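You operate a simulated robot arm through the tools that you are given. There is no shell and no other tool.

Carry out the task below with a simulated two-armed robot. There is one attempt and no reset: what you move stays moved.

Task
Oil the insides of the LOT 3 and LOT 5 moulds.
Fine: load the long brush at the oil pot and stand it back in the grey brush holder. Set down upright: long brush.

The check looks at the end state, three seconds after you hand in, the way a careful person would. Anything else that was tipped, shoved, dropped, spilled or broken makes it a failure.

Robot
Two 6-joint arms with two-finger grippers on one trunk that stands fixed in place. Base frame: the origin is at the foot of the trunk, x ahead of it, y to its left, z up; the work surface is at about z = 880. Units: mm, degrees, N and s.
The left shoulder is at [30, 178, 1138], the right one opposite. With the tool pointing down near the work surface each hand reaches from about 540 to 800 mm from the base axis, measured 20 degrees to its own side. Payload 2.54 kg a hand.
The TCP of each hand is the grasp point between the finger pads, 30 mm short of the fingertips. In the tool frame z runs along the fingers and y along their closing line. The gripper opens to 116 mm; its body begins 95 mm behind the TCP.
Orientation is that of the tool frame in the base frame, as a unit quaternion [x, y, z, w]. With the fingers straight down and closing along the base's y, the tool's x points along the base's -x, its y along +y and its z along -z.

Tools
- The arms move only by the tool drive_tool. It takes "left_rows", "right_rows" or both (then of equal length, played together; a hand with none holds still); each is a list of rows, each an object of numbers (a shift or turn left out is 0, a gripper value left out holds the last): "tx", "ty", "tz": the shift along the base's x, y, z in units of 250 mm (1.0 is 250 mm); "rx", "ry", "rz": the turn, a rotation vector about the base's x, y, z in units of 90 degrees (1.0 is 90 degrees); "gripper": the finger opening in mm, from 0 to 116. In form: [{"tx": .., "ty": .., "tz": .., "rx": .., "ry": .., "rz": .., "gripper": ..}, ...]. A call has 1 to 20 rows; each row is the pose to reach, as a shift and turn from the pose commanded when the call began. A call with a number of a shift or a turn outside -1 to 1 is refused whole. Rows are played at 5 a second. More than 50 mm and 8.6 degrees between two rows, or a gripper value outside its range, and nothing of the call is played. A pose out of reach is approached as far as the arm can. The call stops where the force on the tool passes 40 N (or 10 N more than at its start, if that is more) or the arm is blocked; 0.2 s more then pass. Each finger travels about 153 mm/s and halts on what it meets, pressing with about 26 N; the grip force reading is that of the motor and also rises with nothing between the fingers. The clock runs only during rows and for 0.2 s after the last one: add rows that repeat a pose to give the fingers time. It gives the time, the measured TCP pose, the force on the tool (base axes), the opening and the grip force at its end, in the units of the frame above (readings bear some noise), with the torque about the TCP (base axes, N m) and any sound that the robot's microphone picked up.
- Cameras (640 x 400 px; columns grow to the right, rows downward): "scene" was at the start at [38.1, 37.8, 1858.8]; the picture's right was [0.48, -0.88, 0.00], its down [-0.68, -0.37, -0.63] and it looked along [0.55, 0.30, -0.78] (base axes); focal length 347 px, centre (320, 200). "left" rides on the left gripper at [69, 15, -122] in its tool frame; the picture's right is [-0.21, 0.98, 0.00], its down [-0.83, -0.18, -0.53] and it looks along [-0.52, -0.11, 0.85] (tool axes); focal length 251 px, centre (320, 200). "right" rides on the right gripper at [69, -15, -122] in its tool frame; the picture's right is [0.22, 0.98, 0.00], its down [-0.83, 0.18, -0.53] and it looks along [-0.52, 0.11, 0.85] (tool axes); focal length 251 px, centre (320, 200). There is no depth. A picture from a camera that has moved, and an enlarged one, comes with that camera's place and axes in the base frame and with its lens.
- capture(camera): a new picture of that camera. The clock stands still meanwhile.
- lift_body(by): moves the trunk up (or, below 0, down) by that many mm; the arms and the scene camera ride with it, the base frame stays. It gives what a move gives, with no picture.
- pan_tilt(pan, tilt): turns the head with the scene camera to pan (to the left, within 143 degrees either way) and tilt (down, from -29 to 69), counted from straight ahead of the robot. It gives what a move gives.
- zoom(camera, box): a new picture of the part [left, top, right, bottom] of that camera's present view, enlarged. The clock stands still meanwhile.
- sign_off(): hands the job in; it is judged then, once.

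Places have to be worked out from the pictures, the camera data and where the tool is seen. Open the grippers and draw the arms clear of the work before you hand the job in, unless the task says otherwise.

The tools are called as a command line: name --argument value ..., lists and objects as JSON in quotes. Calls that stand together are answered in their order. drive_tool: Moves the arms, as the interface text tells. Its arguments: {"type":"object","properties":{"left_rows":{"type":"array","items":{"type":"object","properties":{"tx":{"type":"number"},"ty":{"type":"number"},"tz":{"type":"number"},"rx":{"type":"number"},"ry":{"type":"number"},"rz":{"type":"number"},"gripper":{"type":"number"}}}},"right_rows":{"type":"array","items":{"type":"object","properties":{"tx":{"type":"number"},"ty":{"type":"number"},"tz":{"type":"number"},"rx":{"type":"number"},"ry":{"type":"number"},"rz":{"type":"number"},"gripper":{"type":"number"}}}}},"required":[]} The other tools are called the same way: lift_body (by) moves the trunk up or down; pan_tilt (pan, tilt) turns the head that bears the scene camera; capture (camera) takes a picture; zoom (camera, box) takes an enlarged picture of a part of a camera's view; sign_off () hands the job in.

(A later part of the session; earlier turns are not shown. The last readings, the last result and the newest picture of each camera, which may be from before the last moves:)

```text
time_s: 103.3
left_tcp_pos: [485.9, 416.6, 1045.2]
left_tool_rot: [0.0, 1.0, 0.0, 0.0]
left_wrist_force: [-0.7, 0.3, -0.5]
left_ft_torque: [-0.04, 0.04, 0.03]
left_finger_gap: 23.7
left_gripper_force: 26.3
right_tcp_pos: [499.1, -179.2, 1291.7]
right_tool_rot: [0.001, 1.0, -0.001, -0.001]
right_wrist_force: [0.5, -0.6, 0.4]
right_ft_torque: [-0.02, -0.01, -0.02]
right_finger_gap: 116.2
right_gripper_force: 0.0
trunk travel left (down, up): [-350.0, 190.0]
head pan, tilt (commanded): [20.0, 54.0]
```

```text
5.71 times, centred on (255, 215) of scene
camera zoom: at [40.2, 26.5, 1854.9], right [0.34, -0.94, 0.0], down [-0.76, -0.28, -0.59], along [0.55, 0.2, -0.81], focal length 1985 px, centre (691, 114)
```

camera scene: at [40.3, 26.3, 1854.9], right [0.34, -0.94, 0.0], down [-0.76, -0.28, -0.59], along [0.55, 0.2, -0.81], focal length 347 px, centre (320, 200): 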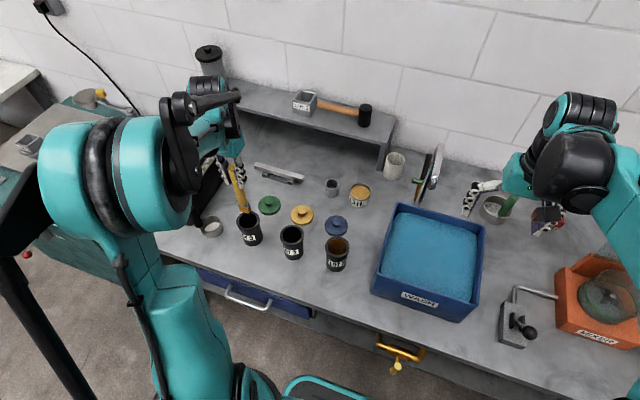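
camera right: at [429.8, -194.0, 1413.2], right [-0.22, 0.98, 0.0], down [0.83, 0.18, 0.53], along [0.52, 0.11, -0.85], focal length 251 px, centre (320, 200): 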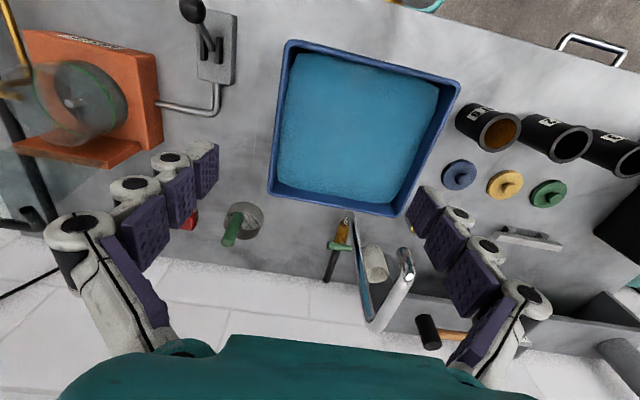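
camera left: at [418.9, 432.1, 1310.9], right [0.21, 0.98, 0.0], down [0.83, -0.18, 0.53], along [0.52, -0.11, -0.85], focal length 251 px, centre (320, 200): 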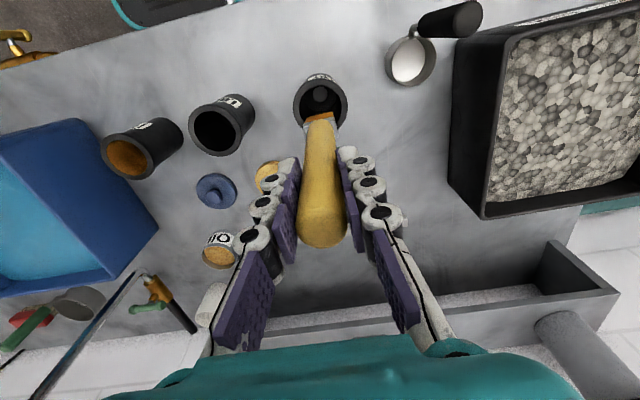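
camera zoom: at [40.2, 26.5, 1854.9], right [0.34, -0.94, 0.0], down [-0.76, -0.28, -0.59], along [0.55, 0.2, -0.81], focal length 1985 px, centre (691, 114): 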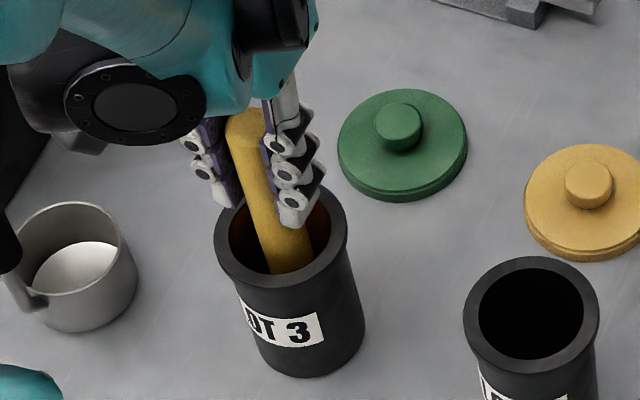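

Still free at tip ≈ 888. I step down 1 mm at a time to touch the floor softly.

drive_tool --left_rows '[{"tz": -0.005}, {"tz": -0.008}, {"tz": -0.008}]'

drive_tool --left_rows '[{"tz": -0.003}, {"tz": -0.006}, {"tz": -0.006}]'

```text
time_s: 104.2
left_tcp_pos: [487.0, 416.2, 1043.5]
left_tool_rot: [0.0, 1.0, 0.0, 0.0]
left_wrist_force: [-0.1, -0.5, -0.7]
left_ft_torque: [0.03, -0.01, 0.01]
left_finger_gap: 23.8
left_gripper_force: 25.5
right_tcp_pos: [500.6, -178.6, 1291.3]
right_tool_rot: [0.0, 1.0, 0.001, 0.0]
right_wrist_force: [-0.2, 0.6, -0.6]
right_ft_torque: [-0.02, 0.0, 0.03]
right_finger_gap: 116.0
right_gripper_force: 0.2
trunk travel left (down, up): [-350.0, 190.0]
head pan, tilt (commanded): [20.0, 54.0]
```

```text
time_s: 105.0
left_tcp_pos: [486.9, 415.2, 1043.1]
left_tool_rot: [0.0, 1.0, 0.0, 0.0]
left_wrist_force: [0.4, 0.5, -0.4]
left_ft_torque: [0.02, 0.05, 0.0]
left_finger_gap: 23.5
left_gripper_force: 25.7
right_tcp_pos: [499.7, -179.2, 1291.1]
right_tool_rot: [-0.001, 1.0, -0.001, 0.0]
right_wrist_force: [0.1, 0.6, 0.1]
right_ft_torque: [0.01, 0.01, 0.02]
right_finger_gap: 115.9
right_gripper_force: 0.1
trunk travel left (down, up): [-350.0, 190.0]
head pan, tilt (commanded): [20.0, 54.0]
```

No contact yet at tip ≈ 886. I make a small loop at this depth, just above the floor ring.

drive_tool --left_rows '[{"tx": -0.016}, {"tx": -0.032}, {"tx": -0.026, "ty": -0.01}, {"tx": -0.014, "ty": -0.017}, {"tx": 0.0, "ty": -0.02}, {"tx": 0.014, "ty": -0.017}, {"tx": 0.026, "ty": -0.01}, {"tx": 0.034, "ty": 0.0}, {"tx": 0.026, "ty": 0.01}, {"tx": 0.014, "ty": 0.017}, {"tx": 0.0, "ty": 0.02}, {"tx": -0.014, "ty": 0.017}, {"tx": -0.026, "ty": 0.01}, {"tx": -0.032, "ty": 0.0}, {"tx": -0.016, "ty": 0.0}, {"tx": 0.0, "ty": 0.0}]'

zoom --camera "scene" --box '[215, 180, 295, 250]'

```text
time_s: 108.3
left_tcp_pos: [486.6, 415.8, 1042.3]
left_tool_rot: [0.001, 1.0, 0.0, 0.001]
left_wrist_force: [-0.5, 0.2, -0.6]
left_ft_torque: [0.02, 0.01, -0.02]
left_finger_gap: 23.7
left_gripper_force: 26.5
right_tcp_pos: [499.9, -178.6, 1291.8]
right_tool_rot: [0.0, 1.0, 0.0, -0.001]
right_wrist_force: [0.1, 1.1, 0.8]
right_ft_torque: [0.0, 0.03, -0.02]
right_finger_gap: 116.1
right_gripper_force: 0.0
trunk travel left (down, up): [-350.0, 190.0]
head pan, tilt (commanded): [20.0, 54.0]
```

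```text
5.71 times, centred on (255, 215) of scene
camera zoom: at [40.3, 26.5, 1854.9], right [0.34, -0.94, 0.0], down [-0.76, -0.28, -0.59], along [0.55, 0.2, -0.81], focal length 1985 px, centre (691, 114)
```

zoom: 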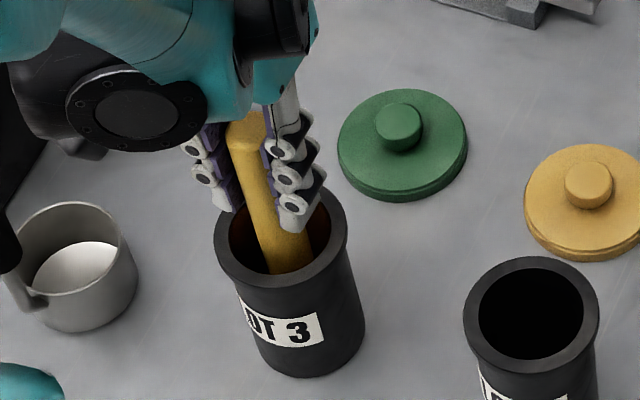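

LOT 3 still hasn't moved. I raise to mid-height and make a slightly wider loop, still short of the walls.

drive_tool --left_rows '[{"tz": 0.05}, {"tz": 0.1}, {"tz": 0.13}, {"tx": -0.02, "tz": 0.13}, {"tx": -0.042, "tz": 0.13}, {"tx": -0.032, "ty": -0.014, "tz": 0.13}, {"tx": -0.016, "ty": -0.023, "tz": 0.13}, {"tx": 0.0, "ty": -0.028, "tz": 0.13}, {"tx": 0.016, "ty": -0.023, "tz": 0.13}, {"tx": 0.032, "ty": -0.014, "tz": 0.13}, {"tx": 0.042, "ty": 0.0, "tz": 0.13}, {"tx": 0.032, "ty": 0.014, "tz": 0.13}, {"tx": 0.016, "ty": 0.023, "tz": 0.13}, {"tx": 0.0, "ty": 0.028, "tz": 0.13}, {"tx": -0.016, "ty": 0.023, "tz": 0.13}, {"tx": -0.032, "ty": 0.014, "tz": 0.13}, {"tx": -0.042, "ty": 0.0, "tz": 0.13}, {"tx": -0.02, "ty": 0.0, "tz": 0.13}, {"tx": 0.0, "ty": 0.0, "tz": 0.13}]'

zoom --camera "scene" --box '[215, 180, 295, 250]'

```text
time_s: 112.3
left_tcp_pos: [485.7, 416.1, 1074.1]
left_tool_rot: [0.001, 1.0, 0.001, 0.0]
left_wrist_force: [-0.3, 0.9, -0.3]
left_ft_torque: [0.0, -0.03, -0.01]
left_finger_gap: 23.5
left_gripper_force: 26.1
right_tcp_pos: [498.8, -179.8, 1291.5]
right_tool_rot: [0.0, 1.0, 0.0, 0.0]
right_wrist_force: [-0.2, -0.2, 0.2]
right_ft_torque: [-0.01, 0.04, -0.02]
right_finger_gap: 116.0
right_gripper_force: 0.1
trunk travel left (down, up): [-350.0, 190.0]
head pan, tilt (commanded): [20.0, 54.0]
```

```text
5.71 times, centred on (255, 215) of scene
camera zoom: at [40.3, 26.5, 1854.9], right [0.34, -0.94, 0.0], down [-0.76, -0.28, -0.59], along [0.55, 0.2, -0.81], focal length 1985 px, centre (691, 114)
```

zoom: 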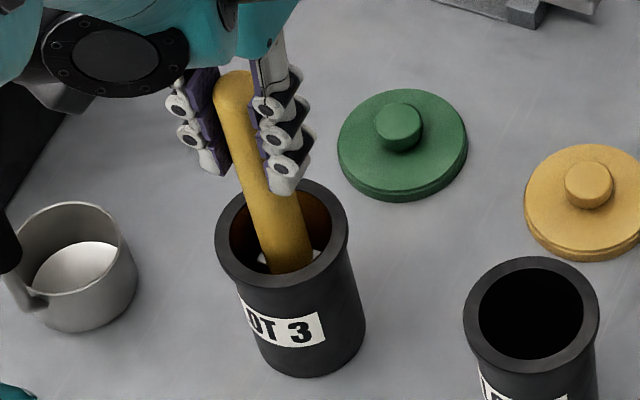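

Unmoved again and the wall colour is building up. One more loop near the top of the wall, then I lift out to one side to inspect.

drive_tool --left_rows '[{"tz": 0.06}, {"tz": 0.12}, {"tz": 0.16}, {"tx": -0.02, "tz": 0.16}, {"tx": -0.042, "tz": 0.16}, {"tx": -0.032, "ty": -0.015, "tz": 0.16}, {"tx": -0.016, "ty": -0.025, "tz": 0.16}, {"tx": 0.0, "ty": -0.03, "tz": 0.16}, {"tx": 0.016, "ty": -0.025, "tz": 0.16}, {"tx": 0.032, "ty": -0.015, "tz": 0.16}, {"tx": 0.042, "ty": 0.0, "tz": 0.16}, {"tx": 0.032, "ty": 0.015, "tz": 0.16}, {"tx": 0.016, "ty": 0.025, "tz": 0.16}, {"tx": 0.0, "ty": 0.03, "tz": 0.16}, {"tx": -0.016, "ty": 0.025, "tz": 0.16}, {"tx": -0.032, "ty": 0.015, "tz": 0.16}, {"tx": -0.042, "ty": 0.0, "tz": 0.16}, {"tx": -0.02, "ty": 0.0, "tz": 0.16}, {"tx": 0.0, "ty": 0.0, "tz": 0.16}]'

drive_tool --left_rows '[{"tz": 0.06}, {"tz": 0.12}, {"tz": 0.18}, {"tz": 0.24}, {"tz": 0.3}, {"ty": -0.06, "tz": 0.3}, {"ty": -0.12, "tz": 0.3}, {"ty": -0.18, "tz": 0.3}, {"ty": -0.24, "tz": 0.3}, {"ty": -0.24, "tz": 0.3}]'

capture --camera "left"

zoom --camera "scene" --box '[215, 180, 295, 250]'

zoom --camera "scene" --box '[230, 200, 370, 280]'

```text
time_s: 116.3
left_tcp_pos: [486.5, 415.6, 1115.1]
left_tool_rot: [-0.001, 1.0, 0.0, -0.001]
left_wrist_force: [0.5, 0.4, -0.6]
left_ft_torque: [-0.01, -0.03, -0.01]
left_finger_gap: 23.8
left_gripper_force: 25.9
right_tcp_pos: [500.7, -178.5, 1291.8]
right_tool_rot: [0.0, 1.0, 0.0, 0.0]
right_wrist_force: [-0.1, -0.2, -0.4]
right_ft_torque: [0.01, -0.02, 0.0]
right_finger_gap: 116.1
right_gripper_force: 0.0
trunk travel left (down, up): [-350.0, 190.0]
head pan, tilt (commanded): [20.0, 54.0]
```

```text
time_s: 118.5
left_tcp_pos: [486.8, 355.5, 1189.8]
left_tool_rot: [-0.001, 1.0, 0.001, 0.0]
left_wrist_force: [-0.6, -0.2, -0.2]
left_ft_torque: [0.01, 0.03, -0.02]
left_finger_gap: 23.8
left_gripper_force: 25.8
right_tcp_pos: [498.4, -179.2, 1291.4]
right_tool_rot: [0.0, 1.0, 0.0, 0.0]
right_wrist_force: [0.8, 0.2, -0.8]
right_ft_torque: [0.02, 0.02, 0.01]
right_finger_gap: 116.0
right_gripper_force: 0.1
trunk travel left (down, up): [-350.0, 190.0]
head pan, tilt (commanded): [20.0, 54.0]
```

```text
taken
camera left: at [417.9, 372.3, 1311.9], right [0.21, 0.98, 0.0], down [0.83, -0.18, 0.53], along [0.52, -0.11, -0.85], focal length 251 px, centre (320, 200)
```

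left: 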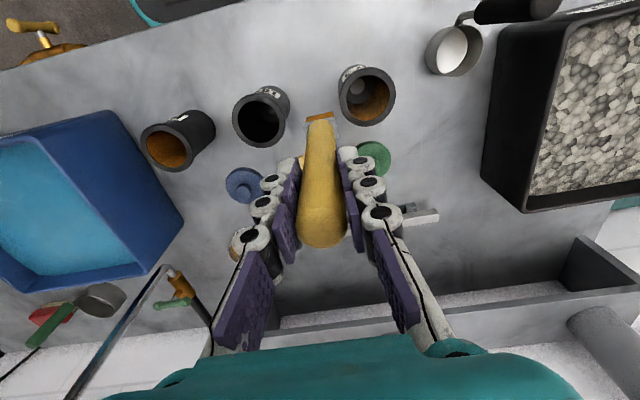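

```text
5.71 times, centred on (255, 215) of scene
camera zoom: at [40.2, 27.0, 1854.9], right [0.34, -0.94, 0.0], down [-0.76, -0.28, -0.59], along [0.55, 0.2, -0.81], focal length 1985 px, centre (691, 114)
```

zoom: 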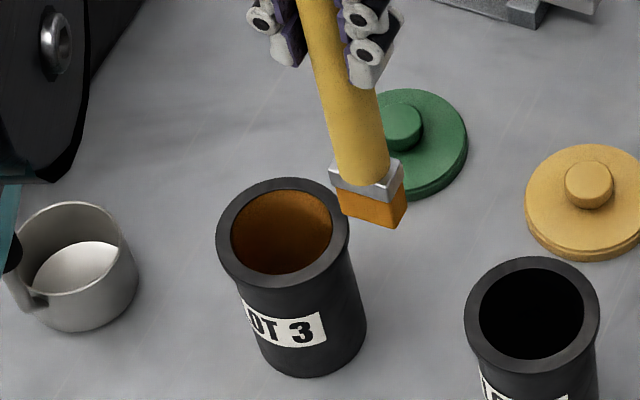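

```text
4.57 times, centred on (300, 240) of scene
camera zoom: at [40.2, 27.0, 1854.9], right [0.34, -0.94, 0.0], down [-0.76, -0.28, -0.59], along [0.55, 0.2, -0.81], focal length 1588 px, centre (411, 17)
```

zoom: 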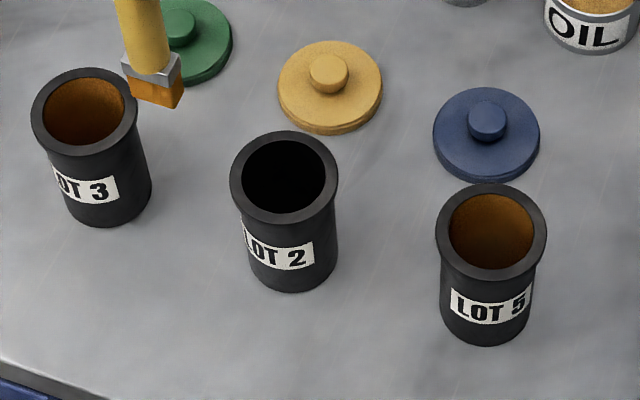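

LOT 3 is coated and exactly where it was; LOT 2 is untouched and I see no drips. I zoom the wrist camera to compare the LOT 3 and LOT 5 interiors, including the floors.

zoom --camera "left" --box '[325, 50, 415, 140]'

zoom --camera "left" --box '[130, 90, 230, 190]'

zoom --camera "left" --box '[225, 70, 315, 160]'

```text
4.44 times, centred on (370, 95) of left
camera zoom: at [417.9, 372.3, 1311.9], right [0.21, 0.98, 0.0], down [0.83, -0.18, 0.53], along [0.52, -0.11, -0.85], focal length 1118 px, centre (98, 667)
```

zoom: 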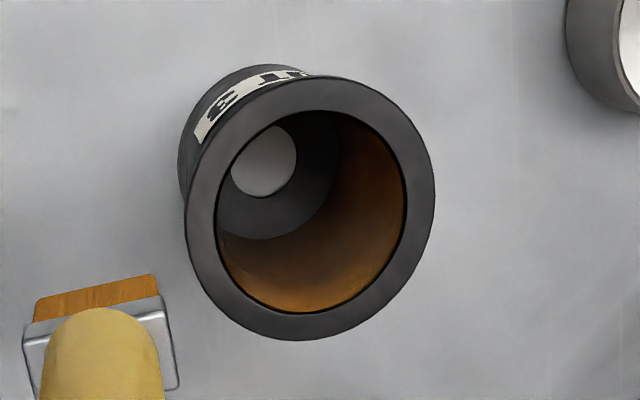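

```text
4.00 times, centred on (180, 140) of left
camera zoom: at [417.9, 372.3, 1311.9], right [0.21, 0.98, 0.0], down [0.83, -0.18, 0.53], along [0.52, -0.11, -0.85], focal length 1006 px, centre (880, 440)
```

zoom: 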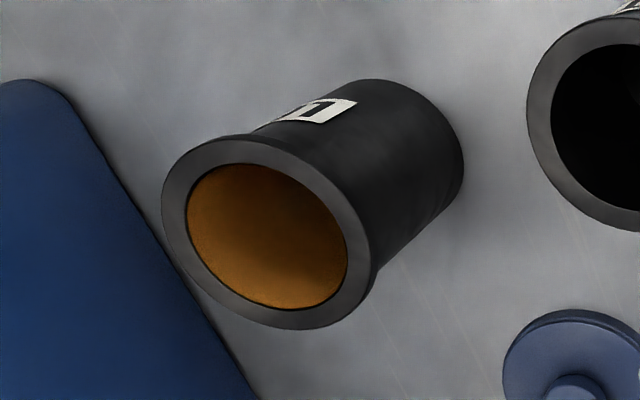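

```text
4.44 times, centred on (270, 115) of left
camera zoom: at [417.9, 372.3, 1311.9], right [0.21, 0.98, 0.0], down [0.83, -0.18, 0.53], along [0.52, -0.11, -0.85], focal length 1118 px, centre (542, 578)
```

zoom: 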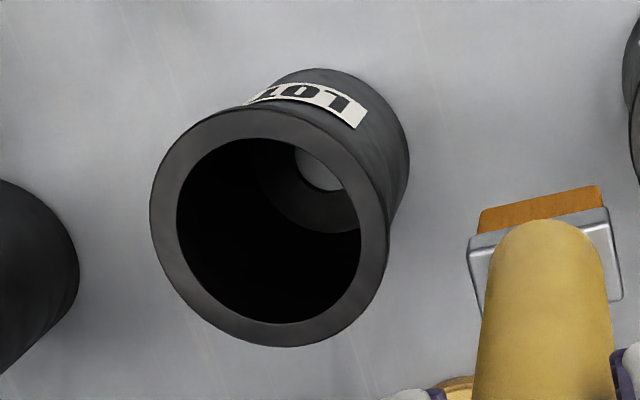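

Walls in both moulds are fully coated where visible. To see the near (-x) inner wall of LOT 3, I move the hand forward so the wrist camera sits over the mould looking back down at that wall.

drive_tool --left_rows '[{"tx": 0.06, "ty": 0.04}, {"tx": 0.12, "ty": 0.08}, {"tx": 0.18, "ty": 0.13}, {"tx": 0.24, "ty": 0.18}, {"tx": 0.3, "ty": 0.22}, {"tx": 0.3, "ty": 0.22}]'

capture --camera "left"

zoom --camera "left" --box '[270, 0, 370, 62]'

```text
time_s: 120.0
left_tcp_pos: [560.1, 409.8, 1190.7]
left_tool_rot: [0.001, 1.0, 0.0, -0.001]
left_wrist_force: [-0.1, -0.1, 0.2]
left_ft_torque: [0.0, -0.01, 0.02]
left_finger_gap: 23.4
left_gripper_force: 25.6
right_tcp_pos: [499.5, -178.0, 1291.5]
right_tool_rot: [0.0, 1.0, -0.001, 0.0]
right_wrist_force: [0.3, 0.0, 0.1]
right_ft_torque: [0.01, -0.06, -0.01]
right_finger_gap: 115.9
right_gripper_force: 0.1
trunk travel left (down, up): [-350.0, 190.0]
head pan, tilt (commanded): [20.0, 54.0]
```

```text
taken
camera left: at [492.0, 426.8, 1312.1], right [0.21, 0.98, 0.0], down [0.83, -0.18, 0.53], along [0.52, -0.11, -0.85], focal length 251 px, centre (320, 200)
```

left: 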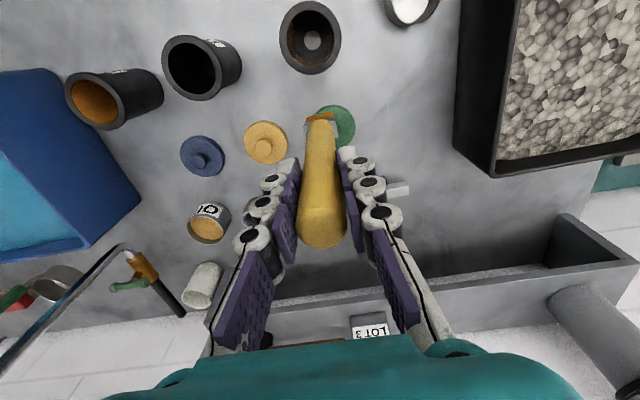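

```text
6.40 times, centred on (320, 31) of left
camera zoom: at [492.0, 426.8, 1312.1], right [0.21, 0.98, 0.0], down [0.83, -0.18, 0.53], along [0.52, -0.11, -0.85], focal length 1609 px, centre (320, 1282)
```

zoom: 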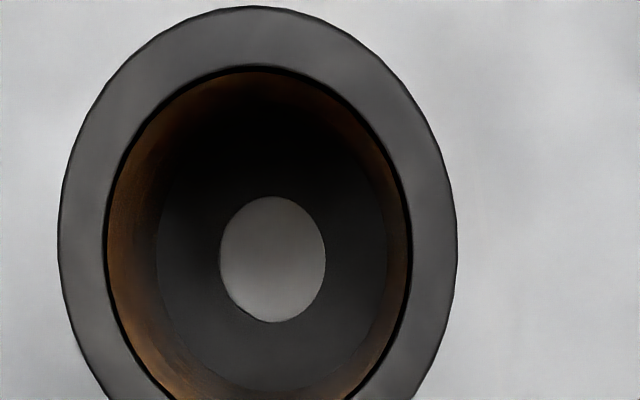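

Looking straight down, the whole ring of wall is coated amber; only the floor ring looks bare. I'll try one soft dab on LOT 3's floor, offset +7 mm in x so the bristles land on the ring rather than the hole.

drive_tool --left_rows '[{"tx": -0.06, "ty": 0.005}, {"tx": -0.12, "ty": 0.01}, {"tx": -0.18, "ty": 0.015}, {"tx": -0.24, "ty": 0.02}, {"tx": -0.272, "ty": 0.02}, {"tx": -0.272, "ty": 0.02}, {"tx": -0.272, "ty": 0.02, "tz": -0.06}, {"tx": -0.272, "ty": 0.02, "tz": -0.12}, {"tx": -0.272, "ty": 0.02, "tz": -0.18}, {"tx": -0.272, "ty": 0.02, "tz": -0.24}, {"tx": -0.272, "ty": 0.02, "tz": -0.3}, {"tx": -0.272, "ty": 0.02, "tz": -0.36}, {"tx": -0.272, "ty": 0.02, "tz": -0.42}, {"tx": -0.272, "ty": 0.02, "tz": -0.48}, {"tx": -0.272, "ty": 0.02, "tz": -0.53}, {"tx": -0.272, "ty": 0.02, "tz": -0.57}, {"tx": -0.272, "ty": 0.02, "tz": -0.57}]'

drive_tool --left_rows '[{"tz": -0.01}, {"tz": -0.018}, {"tz": -0.018}]'

drive_tool --left_rows '[{"tz": -0.004}, {"tz": -0.006}, {"tz": -0.006}]'

```text
time_s: 123.5
left_tcp_pos: [493.5, 415.5, 1047.4]
left_tool_rot: [0.0, 1.0, 0.0, 0.0]
left_wrist_force: [-0.5, 0.0, 0.0]
left_ft_torque: [0.0, 0.01, 0.03]
left_finger_gap: 23.6
left_gripper_force: 26.5
right_tcp_pos: [499.7, -179.0, 1291.6]
right_tool_rot: [0.0, 1.0, 0.0, 0.0]
right_wrist_force: [-0.4, 0.2, 0.5]
right_ft_torque: [0.01, 0.02, 0.04]
right_finger_gap: 116.0
right_gripper_force: 0.1
trunk travel left (down, up): [-350.0, 190.0]
head pan, tilt (commanded): [20.0, 54.0]
```

```text
time_s: 124.3
left_tcp_pos: [494.6, 415.8, 1043.2]
left_tool_rot: [0.0, 1.0, 0.0, 0.0]
left_wrist_force: [0.3, 0.1, -0.6]
left_ft_torque: [0.03, 0.02, 0.01]
left_finger_gap: 23.7
left_gripper_force: 25.9
right_tcp_pos: [498.6, -178.8, 1291.0]
right_tool_rot: [0.0, 1.0, 0.001, 0.001]
right_wrist_force: [-0.3, 0.5, 0.7]
right_ft_torque: [0.01, 0.0, 0.0]
right_finger_gap: 116.2
right_gripper_force: 0.1
trunk travel left (down, up): [-350.0, 190.0]
head pan, tilt (commanded): [20.0, 54.0]
```

```text
time_s: 125.2
left_tcp_pos: [493.0, 415.7, 1041.4]
left_tool_rot: [0.0, 1.0, 0.001, 0.001]
left_wrist_force: [3.5, 1.3, 12.2]
left_ft_torque: [0.13, -0.47, -0.02]
left_finger_gap: 23.9
left_gripper_force: 25.8
right_tcp_pos: [498.7, -179.4, 1291.9]
right_tool_rot: [0.0, 1.0, 0.0, 0.0]
right_wrist_force: [-0.3, 0.2, -0.6]
right_ft_torque: [0.01, -0.01, 0.0]
right_finger_gap: 116.1
right_gripper_force: 0.1
trunk travel left (down, up): [-350.0, 190.0]
head pan, tilt (commanded): [20.0, 54.0]
```

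Touched the floor (12 N). I back off at once, recentre, lift out, and look straight down again.

drive_tool --left_rows '[{"tz": 0.012}, {"tz": 0.024}, {"tx": -0.014, "tz": 0.04}, {"tx": -0.028, "tz": 0.06}, {"tx": -0.028, "tz": 0.12}, {"tx": -0.028, "tz": 0.18}, {"tx": -0.028, "tz": 0.24}, {"tx": -0.028, "tz": 0.3}, {"tx": -0.028, "tz": 0.36}, {"tx": -0.028, "tz": 0.42}, {"tx": -0.028, "tz": 0.48}, {"tx": -0.028, "tz": 0.54}, {"tx": -0.028, "tz": 0.595}, {"tx": 0.04, "tz": 0.595}, {"tx": 0.11, "tz": 0.595}, {"tx": 0.18, "tz": 0.595}, {"tx": 0.25, "ty": -0.01, "tz": 0.595}, {"tx": 0.272, "ty": -0.02, "tz": 0.595}, {"tx": 0.272, "ty": -0.02, "tz": 0.595}]'

zoom --camera "left" --box '[270, 0, 370, 80]'

zoom --camera "scene" --box '[215, 180, 295, 250]'

```text
time_s: 129.2
left_tcp_pos: [561.3, 411.6, 1189.4]
left_tool_rot: [0.0, 1.0, 0.0, 0.0]
left_wrist_force: [0.2, 0.8, -0.8]
left_ft_torque: [0.04, 0.02, 0.01]
left_finger_gap: 23.9
left_gripper_force: 25.9
right_tcp_pos: [500.2, -178.2, 1291.4]
right_tool_rot: [0.0, 1.0, 0.001, 0.0]
right_wrist_force: [0.4, -0.8, -0.7]
right_ft_torque: [0.01, 0.02, 0.0]
right_finger_gap: 116.1
right_gripper_force: 0.0
trunk travel left (down, up): [-350.0, 190.0]
head pan, tilt (commanded): [20.0, 54.0]
```

```text
5.00 times, centred on (320, 40) of left
camera zoom: at [492.9, 427.1, 1312.1], right [0.21, 0.98, 0.0], down [0.83, -0.18, 0.53], along [0.52, -0.11, -0.85], focal length 1257 px, centre (320, 1000)
```

zoom: 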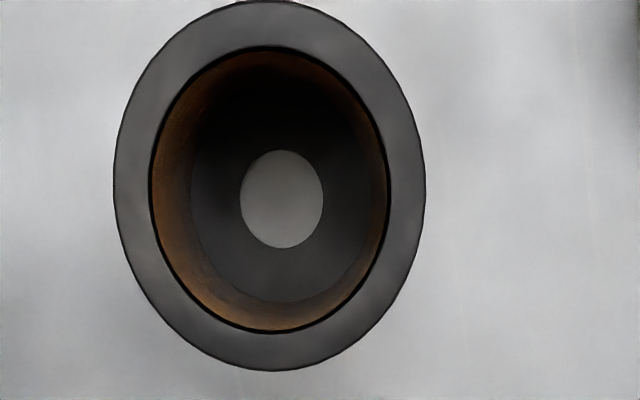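

```text
5.71 times, centred on (255, 215) of scene
camera zoom: at [40.4, 26.5, 1854.9], right [0.34, -0.94, 0.0], down [-0.76, -0.28, -0.59], along [0.55, 0.2, -0.81], focal length 1985 px, centre (691, 114)
```

zoom: 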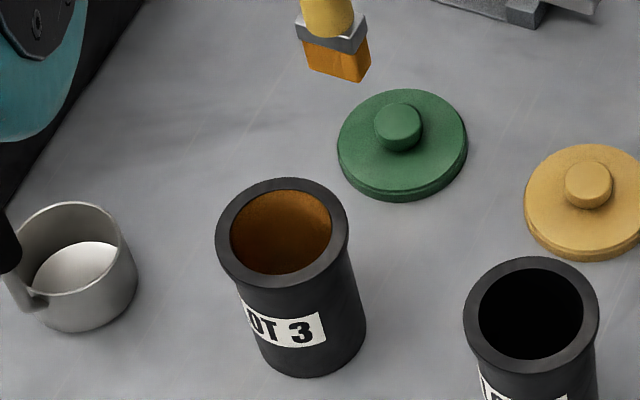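

The dab left no mark on the floor, so only the walls take the film and LOT 3 is done. I pass over LOT 5 to inspect its full wall ring the same way before returning the brush.

drive_tool --left_rows '[{"ty": -0.07}, {"ty": -0.14}, {"ty": -0.21}, {"ty": -0.28}, {"ty": -0.35}, {"ty": -0.42}, {"ty": -0.49}, {"ty": -0.56}, {"ty": -0.63}, {"ty": -0.7}, {"tx": 0.01, "ty": -0.77}, {"tx": 0.02, "ty": -0.84}, {"tx": 0.03, "ty": -0.91}, {"tx": 0.03, "ty": -0.97}, {"tx": 0.03, "ty": -1.0}]'

drive_tool --left_rows '[{"ty": -0.05}, {"ty": -0.1}, {"ty": -0.1}]'

zoom --camera "left" --box '[270, 0, 370, 80]'

zoom --camera "scene" --box '[230, 200, 370, 280]'

```text
time_s: 132.3
left_tcp_pos: [569.4, 161.3, 1190.1]
left_tool_rot: [-0.001, 1.0, 0.0, 0.0]
left_wrist_force: [0.1, 0.4, -0.8]
left_ft_torque: [-0.02, 0.0, 0.01]
left_finger_gap: 23.4
left_gripper_force: 25.4
right_tcp_pos: [499.6, -178.1, 1291.0]
right_tool_rot: [0.0, 1.0, 0.0, -0.001]
right_wrist_force: [-0.5, -0.3, -0.7]
right_ft_torque: [0.02, 0.0, 0.03]
right_finger_gap: 116.0
right_gripper_force: 0.1
trunk travel left (down, up): [-350.0, 190.0]
head pan, tilt (commanded): [20.0, 54.0]
```

```text
time_s: 133.2
left_tcp_pos: [569.9, 136.3, 1191.1]
left_tool_rot: [-0.001, 1.0, 0.0, 0.0]
left_wrist_force: [0.0, 0.4, -0.7]
left_ft_torque: [0.0, -0.02, -0.03]
left_finger_gap: 23.8
left_gripper_force: 25.6
right_tcp_pos: [499.1, -179.2, 1292.3]
right_tool_rot: [0.0, 1.0, 0.0, 0.0]
right_wrist_force: [-0.3, -0.1, -0.9]
right_ft_torque: [-0.05, -0.01, 0.01]
right_finger_gap: 115.8
right_gripper_force: 0.1
trunk travel left (down, up): [-350.0, 190.0]
head pan, tilt (commanded): [20.0, 54.0]
```

```text
5.00 times, centred on (320, 40) of left
camera zoom: at [500.5, 152.1, 1311.8], right [0.21, 0.98, 0.0], down [0.83, -0.18, 0.53], along [0.52, -0.11, -0.85], focal length 1257 px, centre (320, 1000)
```

zoom: 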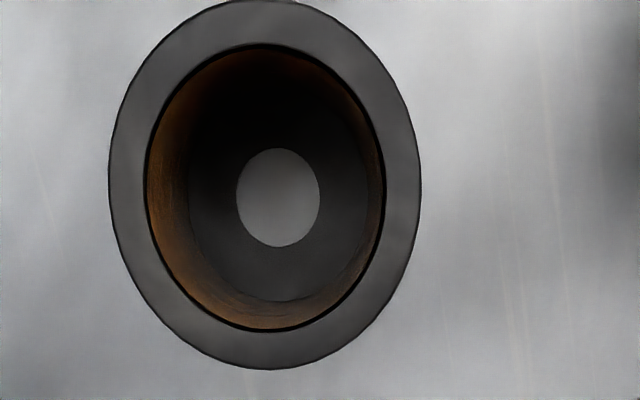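

```text
4.57 times, centred on (300, 240) of scene
camera zoom: at [40.2, 26.8, 1854.9], right [0.34, -0.94, 0.0], down [-0.76, -0.28, -0.59], along [0.55, 0.2, -0.81], focal length 1588 px, centre (411, 17)
```

zoom: 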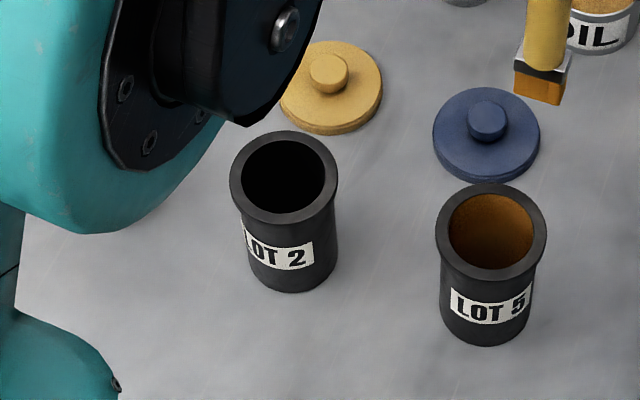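

LOT 5's wall is coated all round as well, and it stands on its original spot. Now I return the brush to the holder: first above it, then down to about 50 mm over its mouth.

drive_tool --left_rows '[{"tx": 0.06, "ty": 0.035}, {"tx": 0.12, "ty": 0.07}, {"tx": 0.18, "ty": 0.105}, {"tx": 0.24, "ty": 0.14}, {"tx": 0.3, "ty": 0.174}, {"tx": 0.36, "ty": 0.209}, {"tx": 0.42, "ty": 0.244}, {"tx": 0.48, "ty": 0.278}, {"tx": 0.54, "ty": 0.313}, {"tx": 0.6, "ty": 0.348}, {"tx": 0.66, "ty": 0.382}, {"tx": 0.7, "ty": 0.406}, {"tx": 0.715, "ty": 0.414}, {"tx": 0.715, "ty": 0.414, "tz": -0.06}, {"tx": 0.715, "ty": 0.414, "tz": -0.12}, {"tx": 0.715, "ty": 0.414, "tz": -0.18}, {"tx": 0.715, "ty": 0.414, "tz": -0.22}, {"tx": 0.715, "ty": 0.414, "tz": -0.24}, {"tx": 0.715, "ty": 0.414, "tz": -0.24}]'

zoom --camera "left" --box '[270, 60, 370, 130]'

zoom --camera "scene" --box '[315, 140, 385, 200]'

```text
time_s: 137.2
left_tcp_pos: [747.6, 239.0, 1130.4]
left_tool_rot: [0.0, 1.0, 0.0, 0.0]
left_wrist_force: [-0.6, -0.6, -0.3]
left_ft_torque: [0.02, -0.03, 0.02]
left_finger_gap: 23.8
left_gripper_force: 26.7
right_tcp_pos: [498.5, -178.9, 1291.2]
right_tool_rot: [0.0, 1.0, 0.0, 0.0]
right_wrist_force: [-0.9, 0.1, 0.5]
right_ft_torque: [-0.03, 0.0, 0.02]
right_finger_gap: 116.0
right_gripper_force: 0.0
trunk travel left (down, up): [-350.0, 190.0]
head pan, tilt (commanded): [20.0, 54.0]
```

```text
5.71 times, centred on (320, 95) of left
camera zoom: at [679.3, 255.5, 1252.1], right [0.21, 0.98, 0.0], down [0.83, -0.18, 0.53], along [0.52, -0.11, -0.85], focal length 1437 px, centre (320, 800)
```

zoom: 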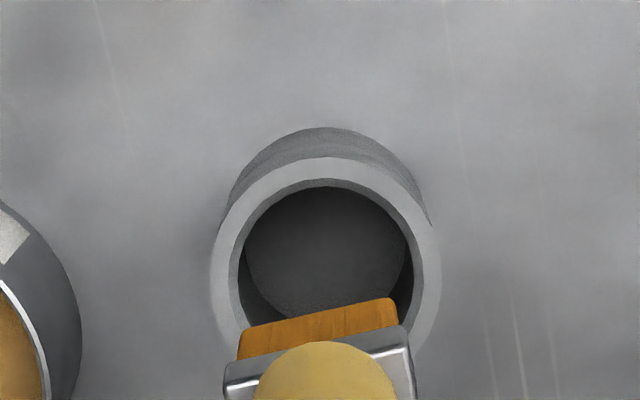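

```text
6.67 times, centred on (350, 170) of scene
camera zoom: at [40.3, 26.4, 1854.9], right [0.34, -0.94, 0.0], down [-0.76, -0.28, -0.59], along [0.55, 0.2, -0.81], focal length 2315 px, centre (120, 400)
```

zoom: 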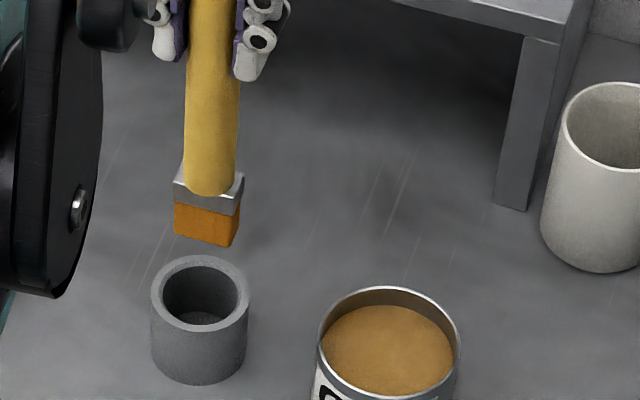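

Alignment matches the pose it stood in before. I lower into the holder and read the torque for any rubbing.

drive_tool --left_rows '[{"tz": -0.04}, {"tz": -0.08}, {"tz": -0.12}, {"tz": -0.16}, {"tz": -0.2}, {"tz": -0.24}, {"tz": -0.27}, {"tz": -0.29}, {"tz": -0.31}, {"tz": -0.31}]'

drive_tool --left_rows '[{"tz": -0.01}, {"tz": -0.02}, {"tz": -0.02}]'

zoom --camera "scene" --box '[315, 140, 385, 200]'

```text
time_s: 139.3
left_tcp_pos: [748.6, 239.8, 1053.4]
left_tool_rot: [-0.001, 1.0, 0.0, 0.0]
left_wrist_force: [-0.3, 0.1, -0.7]
left_ft_torque: [0.03, 0.05, -0.02]
left_finger_gap: 23.8
left_gripper_force: 25.9
right_tcp_pos: [498.5, -179.3, 1291.3]
right_tool_rot: [0.0, 1.0, 0.0, -0.001]
right_wrist_force: [0.7, 0.6, 0.2]
right_ft_torque: [-0.02, -0.02, -0.03]
right_finger_gap: 116.0
right_gripper_force: 0.1
trunk travel left (down, up): [-350.0, 190.0]
head pan, tilt (commanded): [20.0, 54.0]
```

```text
time_s: 140.2
left_tcp_pos: [748.3, 238.9, 1048.0]
left_tool_rot: [0.0, 1.0, 0.0, 0.0]
left_wrist_force: [-0.4, 0.2, -0.4]
left_ft_torque: [0.02, 0.05, 0.02]
left_finger_gap: 23.6
left_gripper_force: 25.7
right_tcp_pos: [500.1, -178.4, 1292.3]
right_tool_rot: [0.001, 1.0, 0.0, 0.0]
right_wrist_force: [0.0, 0.6, 0.0]
right_ft_torque: [-0.01, 0.0, 0.01]
right_finger_gap: 116.0
right_gripper_force: 0.1
trunk travel left (down, up): [-350.0, 190.0]
head pan, tilt (commanded): [20.0, 54.0]
```

```text
6.67 times, centred on (350, 170) of scene
camera zoom: at [40.2, 26.4, 1854.9], right [0.34, -0.94, 0.0], down [-0.76, -0.28, -0.59], along [0.55, 0.2, -0.81], focal length 2315 px, centre (120, 400)
```

zoom: 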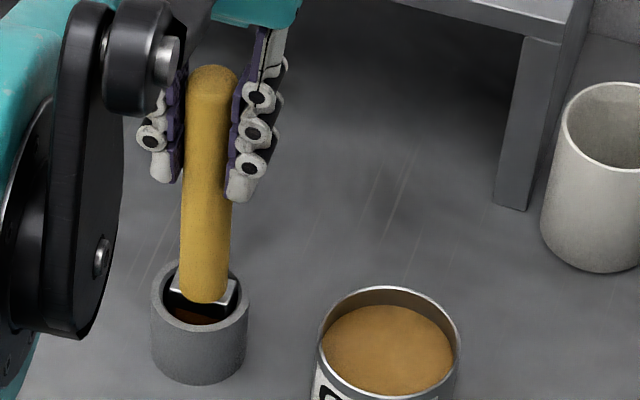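

No rubbing. I lower in 1–1.5 mm steps to seat it on the holder floor.

drive_tool --left_rows '[{"tz": -0.006}, {"tz": -0.012}, {"tz": -0.012}]'

drive_tool --left_rows '[{"tz": -0.003}, {"tz": -0.006}, {"tz": -0.006}]'

```text
time_s: 140.9
left_tcp_pos: [748.5, 239.8, 1045.0]
left_tool_rot: [0.0, 1.0, 0.0, -0.001]
left_wrist_force: [-0.2, 0.2, -0.6]
left_ft_torque: [0.04, 0.02, -0.01]
left_finger_gap: 23.6
left_gripper_force: 26.3
right_tcp_pos: [499.1, -179.2, 1292.2]
right_tool_rot: [0.0, 1.0, 0.0, 0.0]
right_wrist_force: [-0.4, -0.2, -0.2]
right_ft_torque: [0.03, 0.0, 0.0]
right_finger_gap: 115.8
right_gripper_force: 0.0
trunk travel left (down, up): [-350.0, 190.0]
head pan, tilt (commanded): [20.0, 54.0]
```

```text
time_s: 141.8
left_tcp_pos: [749.0, 240.7, 1043.3]
left_tool_rot: [0.0, 1.0, 0.0, 0.0]
left_wrist_force: [-0.1, 1.1, -0.6]
left_ft_torque: [0.04, 0.06, 0.01]
left_finger_gap: 23.6
left_gripper_force: 26.1
right_tcp_pos: [500.0, -178.5, 1291.1]
right_tool_rot: [0.0, 1.0, 0.0, 0.0]
right_wrist_force: [-0.2, 0.4, 0.0]
right_ft_torque: [0.01, -0.01, -0.02]
right_finger_gap: 115.8
right_gripper_force: 0.0
trunk travel left (down, up): [-350.0, 190.0]
head pan, tilt (commanded): [20.0, 54.0]
```

Still free at 1043; I continue with 1 mm steps.

drive_tool --left_rows '[{"tz": -0.002}, {"tz": -0.004}, {"tz": -0.004}]'

drive_tool --left_rows '[{"tz": -0.002}, {"tz": -0.004}, {"tz": -0.004}]'

```text
time_s: 142.6
left_tcp_pos: [747.3, 239.7, 1043.1]
left_tool_rot: [-0.001, 1.0, 0.0, 0.001]
left_wrist_force: [0.9, 0.4, 5.0]
left_ft_torque: [0.05, -0.18, 0.01]
left_finger_gap: 23.8
left_gripper_force: 26.2
right_tcp_pos: [499.0, -179.0, 1291.6]
right_tool_rot: [-0.001, 1.0, 0.0, 0.0]
right_wrist_force: [0.2, -0.3, -0.5]
right_ft_torque: [0.0, -0.04, 0.0]
right_finger_gap: 116.0
right_gripper_force: 0.1
trunk travel left (down, up): [-350.0, 190.0]
head pan, tilt (commanded): [20.0, 54.0]
```

```text
time_s: 143.3
left_tcp_pos: [747.0, 238.0, 1042.2]
left_tool_rot: [-0.001, 1.0, -0.001, 0.001]
left_wrist_force: [2.5, 1.2, 15.9]
left_ft_torque: [0.13, -0.45, 0.02]
left_finger_gap: 23.8
left_gripper_force: 26.1
right_tcp_pos: [498.0, -178.8, 1292.3]
right_tool_rot: [-0.001, 1.0, 0.0, 0.001]
right_wrist_force: [-0.2, -0.9, 0.2]
right_ft_torque: [0.0, 0.02, 0.02]
right_finger_gap: 116.1
right_gripper_force: 0.1
trunk travel left (down, up): [-350.0, 190.0]
head pan, tilt (commanded): [20.0, 54.0]
```

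Seated on the floor. I relieve the load by about 1.2 mm, then open the fingers just a little and check that it stands.

drive_tool --left_rows '[{"tz": 0.003}, {"tz": 0.005}, {"tz": 0.005}]'

drive_tool --left_rows '[{"gripper": 24.5}, {"gripper": 26}, {"gripper": 28}, {"gripper": 28}, {"gripper": 28}]'

zoom --camera "scene" --box '[315, 140, 385, 200]'

capture --camera "left"

```text
time_s: 144.2
left_tcp_pos: [746.6, 239.2, 1043.0]
left_tool_rot: [0.0, 1.0, 0.0, 0.0]
left_wrist_force: [0.9, 0.0, 4.6]
left_ft_torque: [0.01, 0.02, -0.05]
left_finger_gap: 23.6
left_gripper_force: 25.9
right_tcp_pos: [498.7, -179.4, 1291.5]
right_tool_rot: [0.0, 1.0, 0.0, 0.0]
right_wrist_force: [-0.5, -0.2, 0.1]
right_ft_torque: [-0.02, -0.02, 0.01]
right_finger_gap: 116.1
right_gripper_force: 0.0
trunk travel left (down, up): [-350.0, 190.0]
head pan, tilt (commanded): [20.0, 54.0]
```

```text
time_s: 145.3
left_tcp_pos: [748.3, 239.6, 1042.2]
left_tool_rot: [0.001, 1.0, 0.0, 0.0]
left_wrist_force: [0.3, -0.2, -0.2]
left_ft_torque: [-0.02, 0.0, -0.01]
left_finger_gap: 28.0
left_gripper_force: 0.2
right_tcp_pos: [499.8, -178.7, 1291.2]
right_tool_rot: [0.001, 1.0, 0.0, 0.0]
right_wrist_force: [-0.6, 0.2, -0.1]
right_ft_torque: [-0.03, -0.01, 0.02]
right_finger_gap: 116.2
right_gripper_force: 0.0
trunk travel left (down, up): [-350.0, 190.0]
head pan, tilt (commanded): [20.0, 54.0]
```

```text
6.67 times, centred on (350, 170) of scene
camera zoom: at [40.3, 26.4, 1854.9], right [0.34, -0.94, 0.0], down [-0.76, -0.28, -0.59], along [0.55, 0.2, -0.81], focal length 2315 px, centre (120, 400)
```

zoom: 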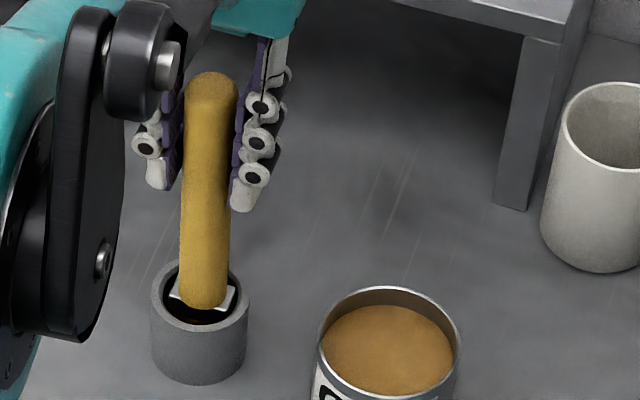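

```text
taken
camera left: at [678.9, 255.7, 1164.2], right [0.21, 0.98, 0.0], down [0.83, -0.18, 0.53], along [0.52, -0.11, -0.85], focal length 251 px, centre (320, 200)
```

left: 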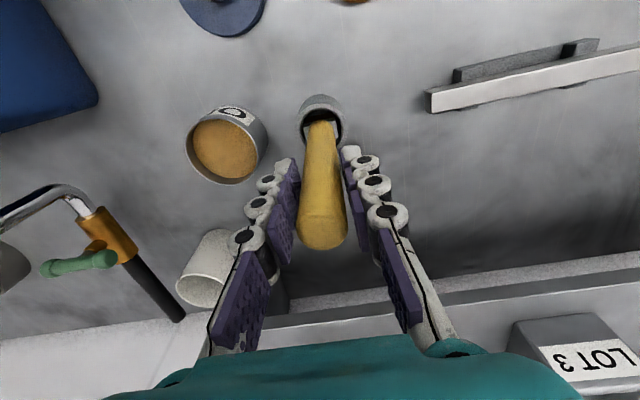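

It stands upright with the fingers loose. I open wider in place, then check again before rising.

drive_tool --left_rows '[{"gripper": 34}, {"gripper": 44}, {"gripper": 60}, {"gripper": 80}, {"gripper": 80}]'

zoom --camera "scene" --box '[315, 140, 385, 200]'

capture --camera "left"

```text
time_s: 146.6
left_tcp_pos: [749.2, 239.0, 1041.9]
left_tool_rot: [0.001, 1.0, -0.001, 0.0]
left_wrist_force: [-0.6, 0.0, 0.6]
left_ft_torque: [-0.02, 0.0, 0.04]
left_finger_gap: 80.2
left_gripper_force: 0.0
right_tcp_pos: [500.0, -178.3, 1291.2]
right_tool_rot: [0.0, 1.0, 0.0, -0.001]
right_wrist_force: [-0.7, 0.3, -0.1]
right_ft_torque: [-0.01, -0.02, 0.03]
right_finger_gap: 116.1
right_gripper_force: 0.0
trunk travel left (down, up): [-350.0, 190.0]
head pan, tilt (commanded): [20.0, 54.0]
```

```text
6.67 times, centred on (350, 170) of scene
camera zoom: at [40.2, 26.4, 1854.9], right [0.34, -0.94, 0.0], down [-0.76, -0.28, -0.59], along [0.55, 0.2, -0.81], focal length 2315 px, centre (120, 400)
```

zoom: 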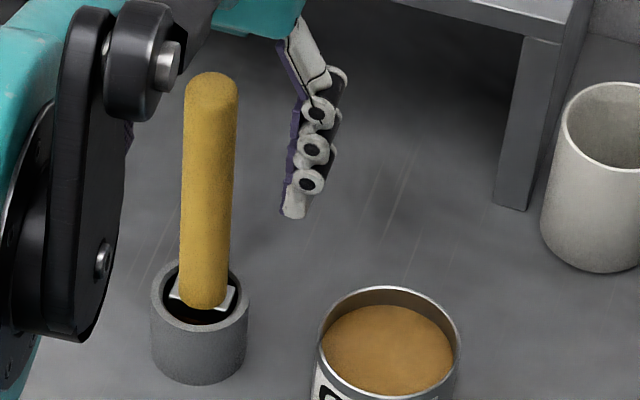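

```text
taken
camera left: at [678.9, 255.7, 1164.2], right [0.21, 0.98, 0.0], down [0.83, -0.18, 0.53], along [0.52, -0.11, -0.85], focal length 251 px, centre (320, 200)
```

left: 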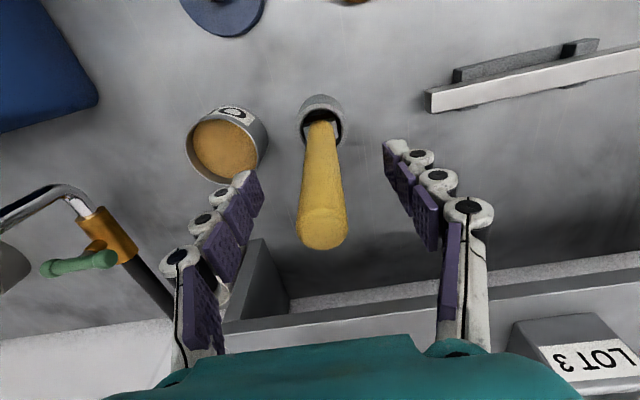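

The brush stands free and upright in the holder. I rise straight up well above the handle, then draw the left arm back to a clear pose.

drive_tool --left_rows '[{"tz": 0.04, "gripper": 100}, {"tz": 0.1, "gripper": 116}, {"tz": 0.18}, {"tz": 0.26}, {"tz": 0.34}, {"tz": 0.42}, {"tz": 0.5}, {"tz": 0.6}, {"tz": 0.7}, {"tz": 0.8}, {"tz": 0.9}, {"tz": 0.98}, {"tz": 0.98}]'

drive_tool --left_rows '[{"tx": -0.08, "ty": 0.02}, {"tx": -0.16, "ty": 0.05}, {"tx": -0.26, "ty": 0.08}, {"tx": -0.36, "ty": 0.12}, {"tx": -0.46, "ty": 0.16}, {"tx": -0.56, "ty": 0.2}, {"tx": -0.66, "ty": 0.24}, {"tx": -0.76, "ty": 0.28}, {"tx": -0.86, "ty": 0.32}, {"tx": -0.94, "ty": 0.36}, {"tx": -1.0, "ty": 0.4}, {"tx": -1.0, "ty": 0.4}]'

capture --camera "scene"

zoom --camera "scene" --box '[310, 140, 400, 215]'

zoom --camera "scene" --box '[220, 190, 380, 280]'

capture --camera "left"

```text
time_s: 149.3
left_tcp_pos: [749.2, 239.5, 1287.7]
left_tool_rot: [-0.001, 1.0, 0.0, 0.0]
left_wrist_force: [0.0, 0.5, 0.4]
left_ft_torque: [-0.03, -0.01, 0.03]
left_finger_gap: 115.8
left_gripper_force: 0.0
right_tcp_pos: [499.5, -179.4, 1290.4]
right_tool_rot: [0.0, 1.0, 0.0, 0.0]
right_wrist_force: [-1.1, -0.3, -0.6]
right_ft_torque: [-0.01, -0.04, 0.0]
right_finger_gap: 116.1
right_gripper_force: 0.1
trunk travel left (down, up): [-350.0, 190.0]
head pan, tilt (commanded): [20.0, 54.0]
```

```text
time_s: 151.9
left_tcp_pos: [496.7, 339.5, 1288.0]
left_tool_rot: [0.0, 1.0, 0.0, 0.0]
left_wrist_force: [0.5, -0.7, 0.5]
left_ft_torque: [0.04, -0.02, -0.01]
left_finger_gap: 115.7
left_gripper_force: 0.1
right_tcp_pos: [499.7, -179.2, 1291.1]
right_tool_rot: [0.0, 1.0, 0.0, 0.001]
right_wrist_force: [-0.3, -0.1, -0.2]
right_ft_torque: [-0.01, -0.01, 0.02]
right_finger_gap: 116.3
right_gripper_force: 0.1
trunk travel left (down, up): [-350.0, 190.0]
head pan, tilt (commanded): [20.0, 54.0]
```

```text
taken
camera scene: at [40.7, 26.1, 1854.9], right [0.34, -0.94, 0.0], down [-0.76, -0.28, -0.59], along [0.55, 0.2, -0.81], focal length 347 px, centre (320, 200)
```

scene: 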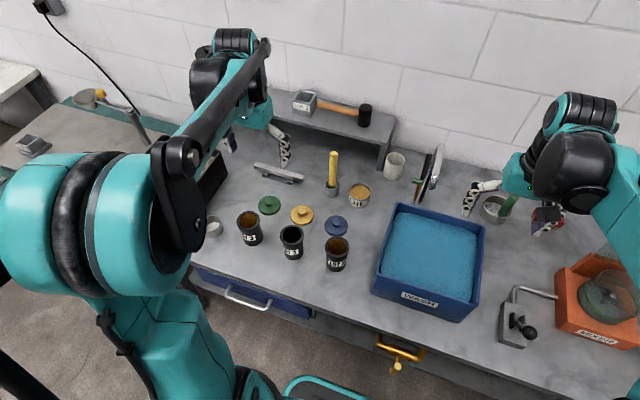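

```text
5.33 times, centred on (355, 178) of scene
camera zoom: at [40.7, 26.1, 1854.9], right [0.34, -0.94, 0.0], down [-0.76, -0.28, -0.59], along [0.55, 0.2, -0.81], focal length 1852 px, centre (133, 320)
```

zoom: 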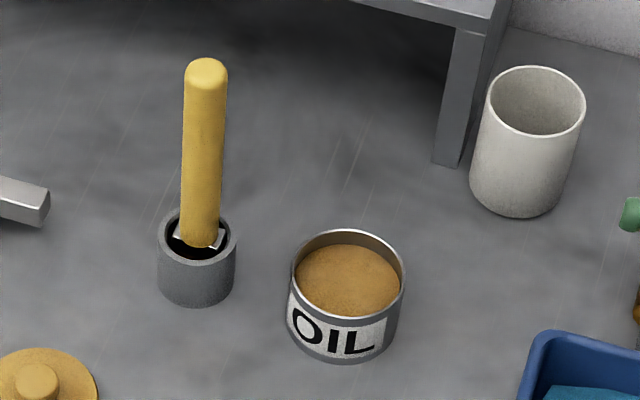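

```text
4.00 times, centred on (300, 235) of scene
camera zoom: at [40.7, 26.1, 1854.9], right [0.34, -0.94, 0.0], down [-0.76, -0.28, -0.59], along [0.55, 0.2, -0.81], focal length 1389 px, centre (400, 60)
```

zoom: 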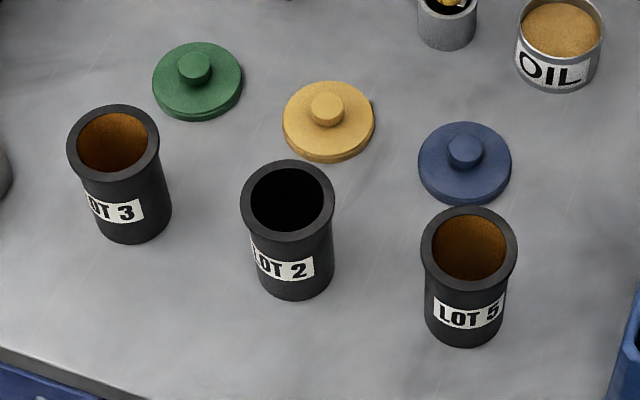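

```text
taken
camera left: at [429.0, 355.1, 1409.7], right [0.21, 0.98, 0.0], down [0.83, -0.18, 0.53], along [0.52, -0.11, -0.85], focal length 251 px, centre (320, 200)
```

left: 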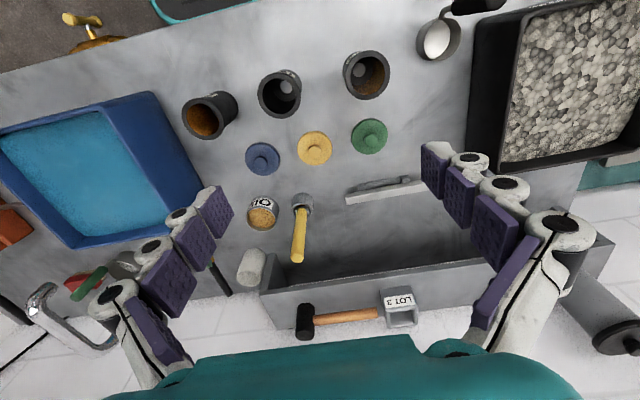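

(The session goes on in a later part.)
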